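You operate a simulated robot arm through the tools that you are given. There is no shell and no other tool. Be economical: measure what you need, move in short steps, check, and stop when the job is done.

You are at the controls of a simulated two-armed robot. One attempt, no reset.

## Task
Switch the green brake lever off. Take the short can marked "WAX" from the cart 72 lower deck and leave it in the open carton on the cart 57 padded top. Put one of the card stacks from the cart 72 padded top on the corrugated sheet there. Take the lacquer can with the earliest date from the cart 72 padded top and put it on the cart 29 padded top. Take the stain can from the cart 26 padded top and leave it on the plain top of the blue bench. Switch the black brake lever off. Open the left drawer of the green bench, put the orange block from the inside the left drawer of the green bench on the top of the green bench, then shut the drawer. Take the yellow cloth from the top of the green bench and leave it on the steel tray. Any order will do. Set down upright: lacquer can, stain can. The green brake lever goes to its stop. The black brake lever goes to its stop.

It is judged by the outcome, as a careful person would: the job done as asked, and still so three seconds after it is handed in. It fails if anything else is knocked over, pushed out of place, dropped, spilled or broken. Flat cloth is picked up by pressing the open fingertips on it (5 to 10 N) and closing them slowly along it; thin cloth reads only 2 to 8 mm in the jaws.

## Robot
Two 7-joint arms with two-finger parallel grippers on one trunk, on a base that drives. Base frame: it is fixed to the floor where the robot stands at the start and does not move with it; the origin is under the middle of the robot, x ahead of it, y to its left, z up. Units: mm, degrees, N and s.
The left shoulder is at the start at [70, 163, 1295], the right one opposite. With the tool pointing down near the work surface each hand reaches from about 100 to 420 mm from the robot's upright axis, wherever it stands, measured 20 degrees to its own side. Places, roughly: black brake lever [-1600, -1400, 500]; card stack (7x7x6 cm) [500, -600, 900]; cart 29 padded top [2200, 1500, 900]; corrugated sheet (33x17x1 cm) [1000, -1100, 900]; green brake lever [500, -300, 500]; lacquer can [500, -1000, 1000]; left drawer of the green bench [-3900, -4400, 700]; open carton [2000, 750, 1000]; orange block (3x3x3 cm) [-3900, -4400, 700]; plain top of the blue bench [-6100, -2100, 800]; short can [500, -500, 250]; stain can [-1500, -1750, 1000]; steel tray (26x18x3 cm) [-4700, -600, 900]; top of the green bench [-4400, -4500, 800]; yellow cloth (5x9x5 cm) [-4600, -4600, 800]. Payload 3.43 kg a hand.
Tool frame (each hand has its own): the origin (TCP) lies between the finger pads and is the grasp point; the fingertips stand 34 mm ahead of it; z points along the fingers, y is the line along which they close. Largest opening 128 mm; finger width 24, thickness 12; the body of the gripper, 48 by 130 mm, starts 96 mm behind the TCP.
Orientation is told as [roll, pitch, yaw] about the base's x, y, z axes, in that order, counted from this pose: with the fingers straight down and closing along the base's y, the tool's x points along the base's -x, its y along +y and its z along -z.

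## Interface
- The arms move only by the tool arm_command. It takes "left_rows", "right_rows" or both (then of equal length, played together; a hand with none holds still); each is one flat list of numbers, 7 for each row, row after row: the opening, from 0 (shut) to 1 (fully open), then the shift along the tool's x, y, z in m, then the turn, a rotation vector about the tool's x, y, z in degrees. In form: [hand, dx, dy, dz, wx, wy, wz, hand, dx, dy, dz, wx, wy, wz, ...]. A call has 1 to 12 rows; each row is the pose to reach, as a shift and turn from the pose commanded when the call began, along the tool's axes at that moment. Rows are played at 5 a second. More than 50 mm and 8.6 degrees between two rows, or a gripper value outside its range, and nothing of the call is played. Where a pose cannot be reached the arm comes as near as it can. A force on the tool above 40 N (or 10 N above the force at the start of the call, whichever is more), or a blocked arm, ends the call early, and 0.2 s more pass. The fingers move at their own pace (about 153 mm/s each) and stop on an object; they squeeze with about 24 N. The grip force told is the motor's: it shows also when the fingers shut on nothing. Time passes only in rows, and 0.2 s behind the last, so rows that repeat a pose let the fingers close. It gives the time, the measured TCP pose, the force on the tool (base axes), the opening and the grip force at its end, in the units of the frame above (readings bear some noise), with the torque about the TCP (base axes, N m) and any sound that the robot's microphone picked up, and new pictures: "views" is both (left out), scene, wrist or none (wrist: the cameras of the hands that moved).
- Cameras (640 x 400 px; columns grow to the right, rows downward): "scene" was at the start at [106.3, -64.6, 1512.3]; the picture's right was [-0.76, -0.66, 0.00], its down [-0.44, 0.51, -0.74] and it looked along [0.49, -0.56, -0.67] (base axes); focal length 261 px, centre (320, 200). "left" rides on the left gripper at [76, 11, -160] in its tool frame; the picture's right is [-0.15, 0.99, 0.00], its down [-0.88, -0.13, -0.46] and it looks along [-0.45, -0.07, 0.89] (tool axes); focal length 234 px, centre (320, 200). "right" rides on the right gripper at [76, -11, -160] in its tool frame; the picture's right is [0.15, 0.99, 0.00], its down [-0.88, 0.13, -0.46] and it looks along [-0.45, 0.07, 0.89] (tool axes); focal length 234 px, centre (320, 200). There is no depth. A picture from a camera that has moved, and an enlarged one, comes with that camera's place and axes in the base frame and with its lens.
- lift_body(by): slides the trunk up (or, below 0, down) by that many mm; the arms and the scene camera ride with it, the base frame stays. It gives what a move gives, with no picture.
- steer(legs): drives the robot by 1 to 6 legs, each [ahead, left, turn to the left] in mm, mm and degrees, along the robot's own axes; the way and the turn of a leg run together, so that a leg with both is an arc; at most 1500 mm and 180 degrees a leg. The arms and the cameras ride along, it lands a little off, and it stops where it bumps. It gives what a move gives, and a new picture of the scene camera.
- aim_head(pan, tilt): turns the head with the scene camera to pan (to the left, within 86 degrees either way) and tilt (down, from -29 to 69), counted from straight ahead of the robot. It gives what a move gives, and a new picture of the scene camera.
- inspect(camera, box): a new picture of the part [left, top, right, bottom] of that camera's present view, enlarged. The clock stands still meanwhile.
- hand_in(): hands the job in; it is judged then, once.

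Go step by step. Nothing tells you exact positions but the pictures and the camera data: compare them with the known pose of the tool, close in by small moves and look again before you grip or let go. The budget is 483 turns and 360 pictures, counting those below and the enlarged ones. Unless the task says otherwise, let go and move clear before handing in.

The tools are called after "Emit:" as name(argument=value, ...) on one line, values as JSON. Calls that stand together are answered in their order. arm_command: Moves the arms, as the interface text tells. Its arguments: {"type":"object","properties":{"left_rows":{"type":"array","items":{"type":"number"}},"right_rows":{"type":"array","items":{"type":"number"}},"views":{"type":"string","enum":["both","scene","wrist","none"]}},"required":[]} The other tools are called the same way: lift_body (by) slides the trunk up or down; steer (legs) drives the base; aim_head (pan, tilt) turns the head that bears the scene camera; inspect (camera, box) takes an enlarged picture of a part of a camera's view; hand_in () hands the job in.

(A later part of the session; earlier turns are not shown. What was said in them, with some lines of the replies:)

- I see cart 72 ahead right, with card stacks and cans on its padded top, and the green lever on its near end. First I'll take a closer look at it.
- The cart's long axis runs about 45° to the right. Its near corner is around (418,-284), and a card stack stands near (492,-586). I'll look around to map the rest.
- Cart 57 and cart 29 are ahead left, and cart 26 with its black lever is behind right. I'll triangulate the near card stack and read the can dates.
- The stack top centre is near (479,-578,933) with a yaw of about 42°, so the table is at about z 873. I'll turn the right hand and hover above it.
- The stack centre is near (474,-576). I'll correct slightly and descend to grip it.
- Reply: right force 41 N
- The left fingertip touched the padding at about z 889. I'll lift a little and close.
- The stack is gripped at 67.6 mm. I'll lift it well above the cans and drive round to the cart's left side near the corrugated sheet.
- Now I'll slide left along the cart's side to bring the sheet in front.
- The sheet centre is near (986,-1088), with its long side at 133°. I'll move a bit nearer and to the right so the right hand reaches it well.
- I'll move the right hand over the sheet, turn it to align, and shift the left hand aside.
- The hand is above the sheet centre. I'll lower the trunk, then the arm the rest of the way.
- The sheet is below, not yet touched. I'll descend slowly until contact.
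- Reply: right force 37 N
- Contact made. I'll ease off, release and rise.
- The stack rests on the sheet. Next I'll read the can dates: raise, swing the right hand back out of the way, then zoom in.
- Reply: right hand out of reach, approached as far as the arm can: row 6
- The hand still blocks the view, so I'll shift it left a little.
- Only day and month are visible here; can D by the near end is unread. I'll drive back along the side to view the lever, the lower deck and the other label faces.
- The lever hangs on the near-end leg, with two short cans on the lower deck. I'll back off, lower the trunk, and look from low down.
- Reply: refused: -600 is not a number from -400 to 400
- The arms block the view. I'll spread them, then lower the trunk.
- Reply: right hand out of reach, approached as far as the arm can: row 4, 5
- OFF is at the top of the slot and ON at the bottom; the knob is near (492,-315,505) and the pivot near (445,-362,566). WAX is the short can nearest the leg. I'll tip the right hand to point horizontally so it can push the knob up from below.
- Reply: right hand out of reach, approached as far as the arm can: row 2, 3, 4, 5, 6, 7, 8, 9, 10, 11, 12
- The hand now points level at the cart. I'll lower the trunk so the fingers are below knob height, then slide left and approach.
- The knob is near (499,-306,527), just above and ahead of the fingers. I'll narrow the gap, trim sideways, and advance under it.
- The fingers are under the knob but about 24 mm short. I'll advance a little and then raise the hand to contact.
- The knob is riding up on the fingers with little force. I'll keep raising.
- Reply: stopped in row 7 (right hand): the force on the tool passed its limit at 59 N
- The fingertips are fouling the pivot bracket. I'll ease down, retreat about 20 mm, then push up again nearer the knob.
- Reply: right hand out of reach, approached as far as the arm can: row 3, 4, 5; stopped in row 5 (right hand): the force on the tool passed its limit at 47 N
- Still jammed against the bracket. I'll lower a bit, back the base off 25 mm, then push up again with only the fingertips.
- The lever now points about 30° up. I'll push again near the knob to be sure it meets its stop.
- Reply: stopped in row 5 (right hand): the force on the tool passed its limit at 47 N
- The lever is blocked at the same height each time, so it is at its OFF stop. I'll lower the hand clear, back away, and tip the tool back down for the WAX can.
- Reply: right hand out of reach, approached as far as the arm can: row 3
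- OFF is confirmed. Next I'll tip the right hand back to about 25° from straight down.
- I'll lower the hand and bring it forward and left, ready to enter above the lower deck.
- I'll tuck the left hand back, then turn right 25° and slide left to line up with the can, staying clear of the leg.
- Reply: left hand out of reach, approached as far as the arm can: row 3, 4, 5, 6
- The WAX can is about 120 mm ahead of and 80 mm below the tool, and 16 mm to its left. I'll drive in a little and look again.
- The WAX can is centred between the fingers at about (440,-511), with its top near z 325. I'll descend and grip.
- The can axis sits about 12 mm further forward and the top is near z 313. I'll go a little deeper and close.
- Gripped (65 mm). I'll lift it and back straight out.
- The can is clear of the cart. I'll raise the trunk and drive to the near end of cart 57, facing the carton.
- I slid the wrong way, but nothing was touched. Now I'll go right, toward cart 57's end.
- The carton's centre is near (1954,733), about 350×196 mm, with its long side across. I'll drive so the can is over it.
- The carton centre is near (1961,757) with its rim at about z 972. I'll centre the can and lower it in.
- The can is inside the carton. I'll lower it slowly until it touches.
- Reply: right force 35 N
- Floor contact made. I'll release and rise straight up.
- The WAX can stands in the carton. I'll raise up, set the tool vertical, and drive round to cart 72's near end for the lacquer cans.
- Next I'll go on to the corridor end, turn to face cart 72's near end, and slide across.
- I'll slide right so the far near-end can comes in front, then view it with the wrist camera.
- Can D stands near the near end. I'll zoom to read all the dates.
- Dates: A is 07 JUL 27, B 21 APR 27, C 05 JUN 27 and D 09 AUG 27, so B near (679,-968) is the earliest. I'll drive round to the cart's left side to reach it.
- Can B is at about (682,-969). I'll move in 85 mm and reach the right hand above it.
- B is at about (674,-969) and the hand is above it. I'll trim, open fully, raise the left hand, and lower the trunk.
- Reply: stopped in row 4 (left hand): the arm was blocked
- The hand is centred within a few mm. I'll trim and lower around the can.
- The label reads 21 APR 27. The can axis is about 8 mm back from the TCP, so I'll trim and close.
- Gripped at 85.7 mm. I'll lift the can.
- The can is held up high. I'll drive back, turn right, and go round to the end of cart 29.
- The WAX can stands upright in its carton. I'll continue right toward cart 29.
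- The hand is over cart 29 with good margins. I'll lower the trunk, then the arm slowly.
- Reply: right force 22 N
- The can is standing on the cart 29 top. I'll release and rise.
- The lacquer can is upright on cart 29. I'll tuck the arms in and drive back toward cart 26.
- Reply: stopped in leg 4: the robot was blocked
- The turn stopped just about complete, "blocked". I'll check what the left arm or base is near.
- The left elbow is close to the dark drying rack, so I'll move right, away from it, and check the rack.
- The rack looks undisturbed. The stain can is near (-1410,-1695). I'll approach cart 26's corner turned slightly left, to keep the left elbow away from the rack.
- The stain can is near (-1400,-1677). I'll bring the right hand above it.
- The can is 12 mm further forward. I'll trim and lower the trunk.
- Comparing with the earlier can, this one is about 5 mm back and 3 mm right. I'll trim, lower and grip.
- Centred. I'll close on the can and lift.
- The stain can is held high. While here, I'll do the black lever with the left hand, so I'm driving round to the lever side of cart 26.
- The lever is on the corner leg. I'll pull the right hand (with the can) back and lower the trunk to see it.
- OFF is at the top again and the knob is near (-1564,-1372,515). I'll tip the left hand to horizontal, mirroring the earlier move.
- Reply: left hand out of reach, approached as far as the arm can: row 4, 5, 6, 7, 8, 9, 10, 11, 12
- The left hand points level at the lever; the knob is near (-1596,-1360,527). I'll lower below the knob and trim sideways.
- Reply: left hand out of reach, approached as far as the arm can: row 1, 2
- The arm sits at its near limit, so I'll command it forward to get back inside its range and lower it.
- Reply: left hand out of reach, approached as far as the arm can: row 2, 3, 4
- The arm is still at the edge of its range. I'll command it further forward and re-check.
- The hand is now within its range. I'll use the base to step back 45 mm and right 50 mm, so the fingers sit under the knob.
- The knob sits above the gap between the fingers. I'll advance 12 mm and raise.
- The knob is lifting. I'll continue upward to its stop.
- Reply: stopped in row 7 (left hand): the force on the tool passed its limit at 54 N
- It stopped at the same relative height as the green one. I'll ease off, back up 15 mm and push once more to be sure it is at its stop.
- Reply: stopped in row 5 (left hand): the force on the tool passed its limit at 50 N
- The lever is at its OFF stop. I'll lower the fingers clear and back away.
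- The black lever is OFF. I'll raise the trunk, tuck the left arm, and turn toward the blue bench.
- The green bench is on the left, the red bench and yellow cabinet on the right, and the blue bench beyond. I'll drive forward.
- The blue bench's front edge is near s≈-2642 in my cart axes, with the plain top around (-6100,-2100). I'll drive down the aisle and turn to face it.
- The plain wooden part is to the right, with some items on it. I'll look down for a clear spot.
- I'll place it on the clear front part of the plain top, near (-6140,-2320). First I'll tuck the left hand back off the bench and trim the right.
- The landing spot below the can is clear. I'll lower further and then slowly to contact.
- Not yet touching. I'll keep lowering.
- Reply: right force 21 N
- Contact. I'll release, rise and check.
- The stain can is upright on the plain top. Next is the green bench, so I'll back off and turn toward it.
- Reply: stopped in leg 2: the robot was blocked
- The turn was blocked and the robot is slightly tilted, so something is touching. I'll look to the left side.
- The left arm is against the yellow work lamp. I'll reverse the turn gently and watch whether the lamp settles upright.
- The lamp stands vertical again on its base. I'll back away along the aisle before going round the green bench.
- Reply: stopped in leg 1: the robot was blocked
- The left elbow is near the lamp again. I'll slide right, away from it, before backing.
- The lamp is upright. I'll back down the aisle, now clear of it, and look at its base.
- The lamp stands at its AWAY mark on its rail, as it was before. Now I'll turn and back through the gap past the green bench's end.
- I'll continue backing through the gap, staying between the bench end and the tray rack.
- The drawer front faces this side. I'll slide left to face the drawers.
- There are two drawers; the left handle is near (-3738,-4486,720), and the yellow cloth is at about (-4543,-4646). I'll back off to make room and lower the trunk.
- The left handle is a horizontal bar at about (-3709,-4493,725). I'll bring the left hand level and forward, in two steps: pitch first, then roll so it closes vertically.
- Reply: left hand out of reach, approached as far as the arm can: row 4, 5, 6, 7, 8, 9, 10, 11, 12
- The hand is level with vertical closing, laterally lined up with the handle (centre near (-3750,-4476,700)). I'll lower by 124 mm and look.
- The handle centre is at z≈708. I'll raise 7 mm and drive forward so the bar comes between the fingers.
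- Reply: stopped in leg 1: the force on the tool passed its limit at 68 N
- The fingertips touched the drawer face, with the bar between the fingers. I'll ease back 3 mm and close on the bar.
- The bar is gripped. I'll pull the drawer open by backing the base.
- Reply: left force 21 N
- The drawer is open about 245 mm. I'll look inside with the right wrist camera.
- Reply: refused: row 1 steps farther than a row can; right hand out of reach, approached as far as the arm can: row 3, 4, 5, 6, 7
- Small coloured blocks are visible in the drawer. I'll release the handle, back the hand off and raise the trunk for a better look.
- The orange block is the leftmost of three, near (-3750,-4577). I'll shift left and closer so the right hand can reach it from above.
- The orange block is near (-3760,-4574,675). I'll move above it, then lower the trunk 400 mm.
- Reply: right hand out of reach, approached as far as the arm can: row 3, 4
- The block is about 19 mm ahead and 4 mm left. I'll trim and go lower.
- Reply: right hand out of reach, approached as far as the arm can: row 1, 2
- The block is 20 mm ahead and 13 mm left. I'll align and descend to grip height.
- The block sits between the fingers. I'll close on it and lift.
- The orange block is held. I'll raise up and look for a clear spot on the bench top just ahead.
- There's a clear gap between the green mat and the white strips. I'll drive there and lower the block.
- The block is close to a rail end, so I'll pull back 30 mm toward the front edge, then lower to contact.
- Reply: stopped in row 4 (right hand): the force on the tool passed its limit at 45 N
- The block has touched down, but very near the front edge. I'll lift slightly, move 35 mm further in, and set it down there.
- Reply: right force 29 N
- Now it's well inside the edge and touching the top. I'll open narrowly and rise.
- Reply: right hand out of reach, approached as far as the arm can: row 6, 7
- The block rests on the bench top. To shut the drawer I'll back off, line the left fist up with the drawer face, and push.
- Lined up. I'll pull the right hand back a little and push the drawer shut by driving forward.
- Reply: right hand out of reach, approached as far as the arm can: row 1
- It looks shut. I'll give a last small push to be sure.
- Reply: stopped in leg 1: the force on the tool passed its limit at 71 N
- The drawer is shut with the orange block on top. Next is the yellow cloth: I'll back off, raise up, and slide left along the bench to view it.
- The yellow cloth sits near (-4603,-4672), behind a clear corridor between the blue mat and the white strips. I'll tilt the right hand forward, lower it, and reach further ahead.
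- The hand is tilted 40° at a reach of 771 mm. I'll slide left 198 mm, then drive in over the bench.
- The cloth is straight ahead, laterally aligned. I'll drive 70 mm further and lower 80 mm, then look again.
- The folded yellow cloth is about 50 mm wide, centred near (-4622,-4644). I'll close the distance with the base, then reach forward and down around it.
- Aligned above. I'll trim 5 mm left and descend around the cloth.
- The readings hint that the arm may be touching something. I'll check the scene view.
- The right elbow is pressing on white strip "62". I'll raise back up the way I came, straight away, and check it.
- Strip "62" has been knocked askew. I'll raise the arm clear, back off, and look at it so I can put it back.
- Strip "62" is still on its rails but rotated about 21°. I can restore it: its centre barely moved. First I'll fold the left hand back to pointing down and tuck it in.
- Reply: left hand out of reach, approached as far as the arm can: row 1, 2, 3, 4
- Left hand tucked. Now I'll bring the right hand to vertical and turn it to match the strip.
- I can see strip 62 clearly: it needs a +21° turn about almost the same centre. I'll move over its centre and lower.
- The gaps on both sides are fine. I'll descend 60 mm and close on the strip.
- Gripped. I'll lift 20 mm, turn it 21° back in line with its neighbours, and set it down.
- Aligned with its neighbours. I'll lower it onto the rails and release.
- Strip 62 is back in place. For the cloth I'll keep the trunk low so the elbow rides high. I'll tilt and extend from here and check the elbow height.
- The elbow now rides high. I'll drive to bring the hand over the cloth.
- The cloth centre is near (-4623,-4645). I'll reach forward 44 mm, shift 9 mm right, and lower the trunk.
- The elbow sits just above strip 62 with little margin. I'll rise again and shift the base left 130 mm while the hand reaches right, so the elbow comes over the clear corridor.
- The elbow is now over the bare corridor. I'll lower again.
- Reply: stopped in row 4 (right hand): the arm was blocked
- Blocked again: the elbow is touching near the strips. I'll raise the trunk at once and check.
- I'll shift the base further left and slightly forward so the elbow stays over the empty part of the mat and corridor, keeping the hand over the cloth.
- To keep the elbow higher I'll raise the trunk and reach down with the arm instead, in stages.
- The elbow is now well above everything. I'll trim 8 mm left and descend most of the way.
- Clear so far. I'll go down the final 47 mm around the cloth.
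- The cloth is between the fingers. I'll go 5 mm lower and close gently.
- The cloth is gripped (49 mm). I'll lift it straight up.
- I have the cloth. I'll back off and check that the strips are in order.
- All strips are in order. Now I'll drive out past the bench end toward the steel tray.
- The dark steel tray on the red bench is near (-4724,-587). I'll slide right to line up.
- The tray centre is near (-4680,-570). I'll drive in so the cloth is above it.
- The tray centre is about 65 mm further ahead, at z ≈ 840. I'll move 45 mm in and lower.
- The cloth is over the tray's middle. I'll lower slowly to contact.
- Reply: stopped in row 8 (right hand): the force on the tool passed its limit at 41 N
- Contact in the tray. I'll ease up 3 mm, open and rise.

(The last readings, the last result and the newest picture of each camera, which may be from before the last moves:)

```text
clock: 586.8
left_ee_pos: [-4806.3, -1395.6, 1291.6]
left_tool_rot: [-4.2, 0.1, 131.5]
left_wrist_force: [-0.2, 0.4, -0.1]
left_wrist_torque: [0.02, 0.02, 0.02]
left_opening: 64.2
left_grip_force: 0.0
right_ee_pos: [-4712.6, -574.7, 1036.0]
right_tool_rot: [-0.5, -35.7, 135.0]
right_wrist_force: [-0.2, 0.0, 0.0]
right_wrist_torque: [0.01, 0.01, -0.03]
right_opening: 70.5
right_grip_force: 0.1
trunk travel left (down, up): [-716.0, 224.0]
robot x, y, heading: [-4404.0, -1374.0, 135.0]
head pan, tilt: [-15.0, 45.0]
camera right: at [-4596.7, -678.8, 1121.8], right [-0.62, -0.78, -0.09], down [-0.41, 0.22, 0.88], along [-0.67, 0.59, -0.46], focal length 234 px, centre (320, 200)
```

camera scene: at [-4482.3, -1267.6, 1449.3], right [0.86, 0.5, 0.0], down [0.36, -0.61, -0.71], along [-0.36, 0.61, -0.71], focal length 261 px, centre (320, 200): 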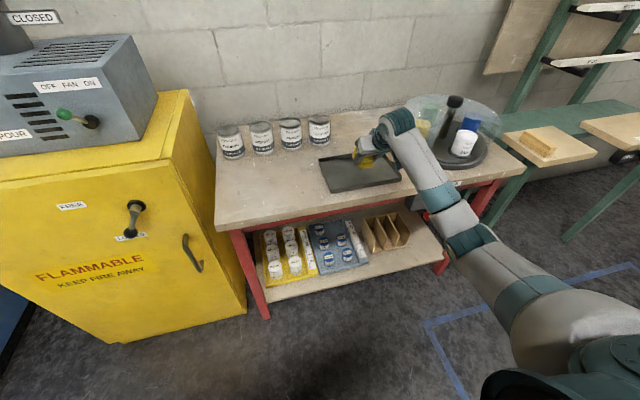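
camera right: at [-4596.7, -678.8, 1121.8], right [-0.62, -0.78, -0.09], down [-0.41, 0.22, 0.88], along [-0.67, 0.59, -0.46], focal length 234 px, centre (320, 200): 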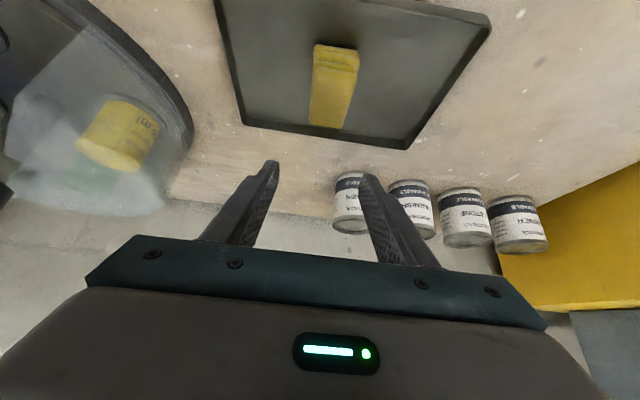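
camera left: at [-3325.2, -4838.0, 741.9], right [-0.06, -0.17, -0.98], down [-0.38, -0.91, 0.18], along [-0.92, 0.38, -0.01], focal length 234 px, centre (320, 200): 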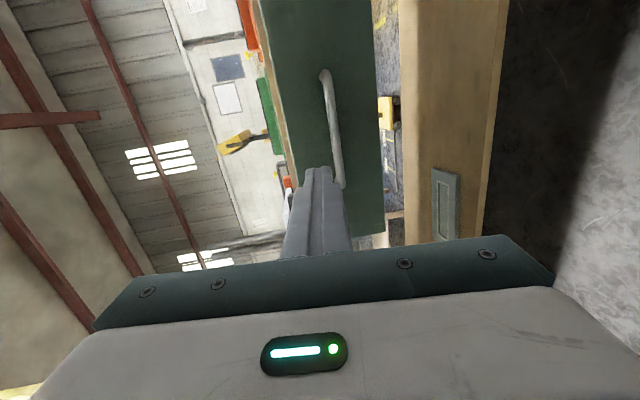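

The cloth lies in the tray. I'll back away and, for certainty, check the lamp's position from the place where I first saw it.

Emit:
steer(legs=[[-350, 0, 0], [0, -250, 0], [0, 0, 65]])

Emit:
aim_head(pan=20, tilt=25)

```text
clock: 593.4
left_ee_pos: [-4123.2, -1812.4, 1291.6]
left_tool_rot: [-4.2, 0.2, -162.5]
left_wrist_force: [0.4, -0.3, 0.6]
left_wrist_torque: [0.01, -0.04, -0.02]
left_opening: 64.2
left_grip_force: 0.1
right_ee_pos: [-4835.6, -1393.5, 1035.3]
right_tool_rot: [-0.6, -35.8, -159.2]
right_wrist_force: [-1.0, 0.6, -0.4]
right_wrist_torque: [-0.01, 0.0, 0.01]
right_opening: 70.3
right_grip_force: 0.0
trunk travel left (down, up): [-716.0, 224.0]
robot x, y, heading: [-3979.9, -1439.3, -158.5]
head pan, tilt: [-15.0, 45.0]
camera scene: at [-4109.5, -1466.9, 1449.3], right [-0.11, 0.99, 0.0], down [0.7, 0.08, -0.71], along [-0.7, -0.08, -0.71], focal length 261 px, centre (320, 200)
```

scene: 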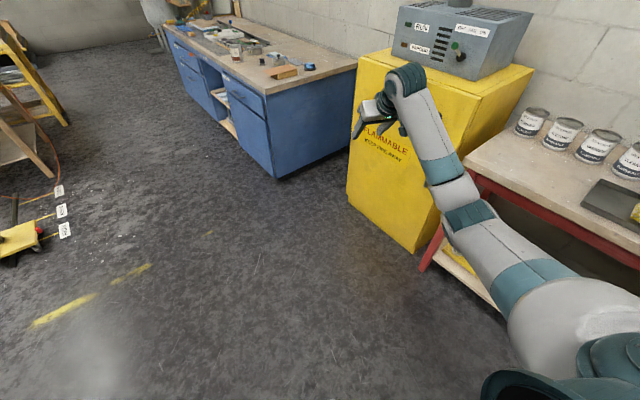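

```text
clock: 594.4
left_ee_pos: [-4124.1, -1812.6, 1291.6]
left_tool_rot: [-4.1, 0.3, -162.5]
left_wrist_force: [-0.7, 0.7, 0.0]
left_wrist_torque: [0.01, 0.0, -0.01]
left_opening: 64.1
left_grip_force: 0.1
right_ee_pos: [-4837.0, -1392.7, 1034.3]
right_tool_rot: [-0.5, -35.8, -159.2]
right_wrist_force: [-0.2, 0.2, -0.3]
right_wrist_torque: [0.01, -0.01, 0.01]
right_opening: 70.4
right_grip_force: 0.1
trunk travel left (down, up): [-716.0, 224.0]
robot x, y, heading: [-3984.2, -1435.5, -158.8]
head pan, tilt: [20.0, 25.0]
camera scene: at [-4098.1, -1518.6, 1479.8], right [-0.66, 0.75, 0.0], down [0.32, 0.28, -0.91], along [-0.68, -0.6, -0.42], focal length 261 px, centre (320, 200)
```

scene: 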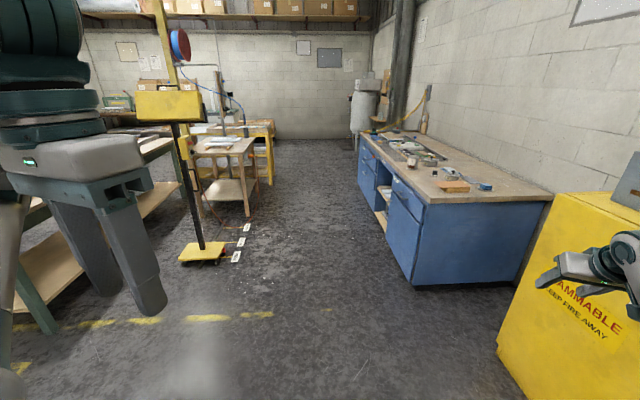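

The lamp sits at its AWAY mark, matching the first view. All jobs are done and both hands are empty and clear, so I'm handing in.

Emit:
hand_in()

```text
The job is handed in.
```

I finished all eight jobs and handed the work in, but I bumped two other things on the way: the work lamp and one white strip on the green bench.

- **Brake levers:** Both the green and the black lever are up at their OFF stops.
- **WAX can:** It is standing in the open carton on the cart 57 top.
- **Card stack:** One stack is on the corrugated sheet on cart 72.
- **Lacquer can:** The four dates were 21 APR 27, 05 JUN 27, 07 JUL 27 and 09 AUG 27. I put the 21 APR 27 can upright on the cart 29 top.
- **Stain can:** It is upright on the plain top of the blue bench.
- **Green bench:** The orange block is on the bench top and the left drawer is shut.
- **Yellow cloth:** It is lying in the steel tray.

**What I bumped:**
- **Work lamp:** My left arm leaned against the yellow work lamp twice near the green bench. It stayed on its base and now stands at its AWAY mark, as far as I could judge from the pictures.
- **White strip "62":** My right elbow knocked it askew on the green bench. I set it back on its rails in line with strips 57 and 56. On a second try the arm was blocked near the strips. They still looked in order afterwards, but 62 may be slightly off its original spot.
- **Unexplained stop:** The robot also stopped once, close to the dark drying rack by cart 26. The rack looked undisturbed.
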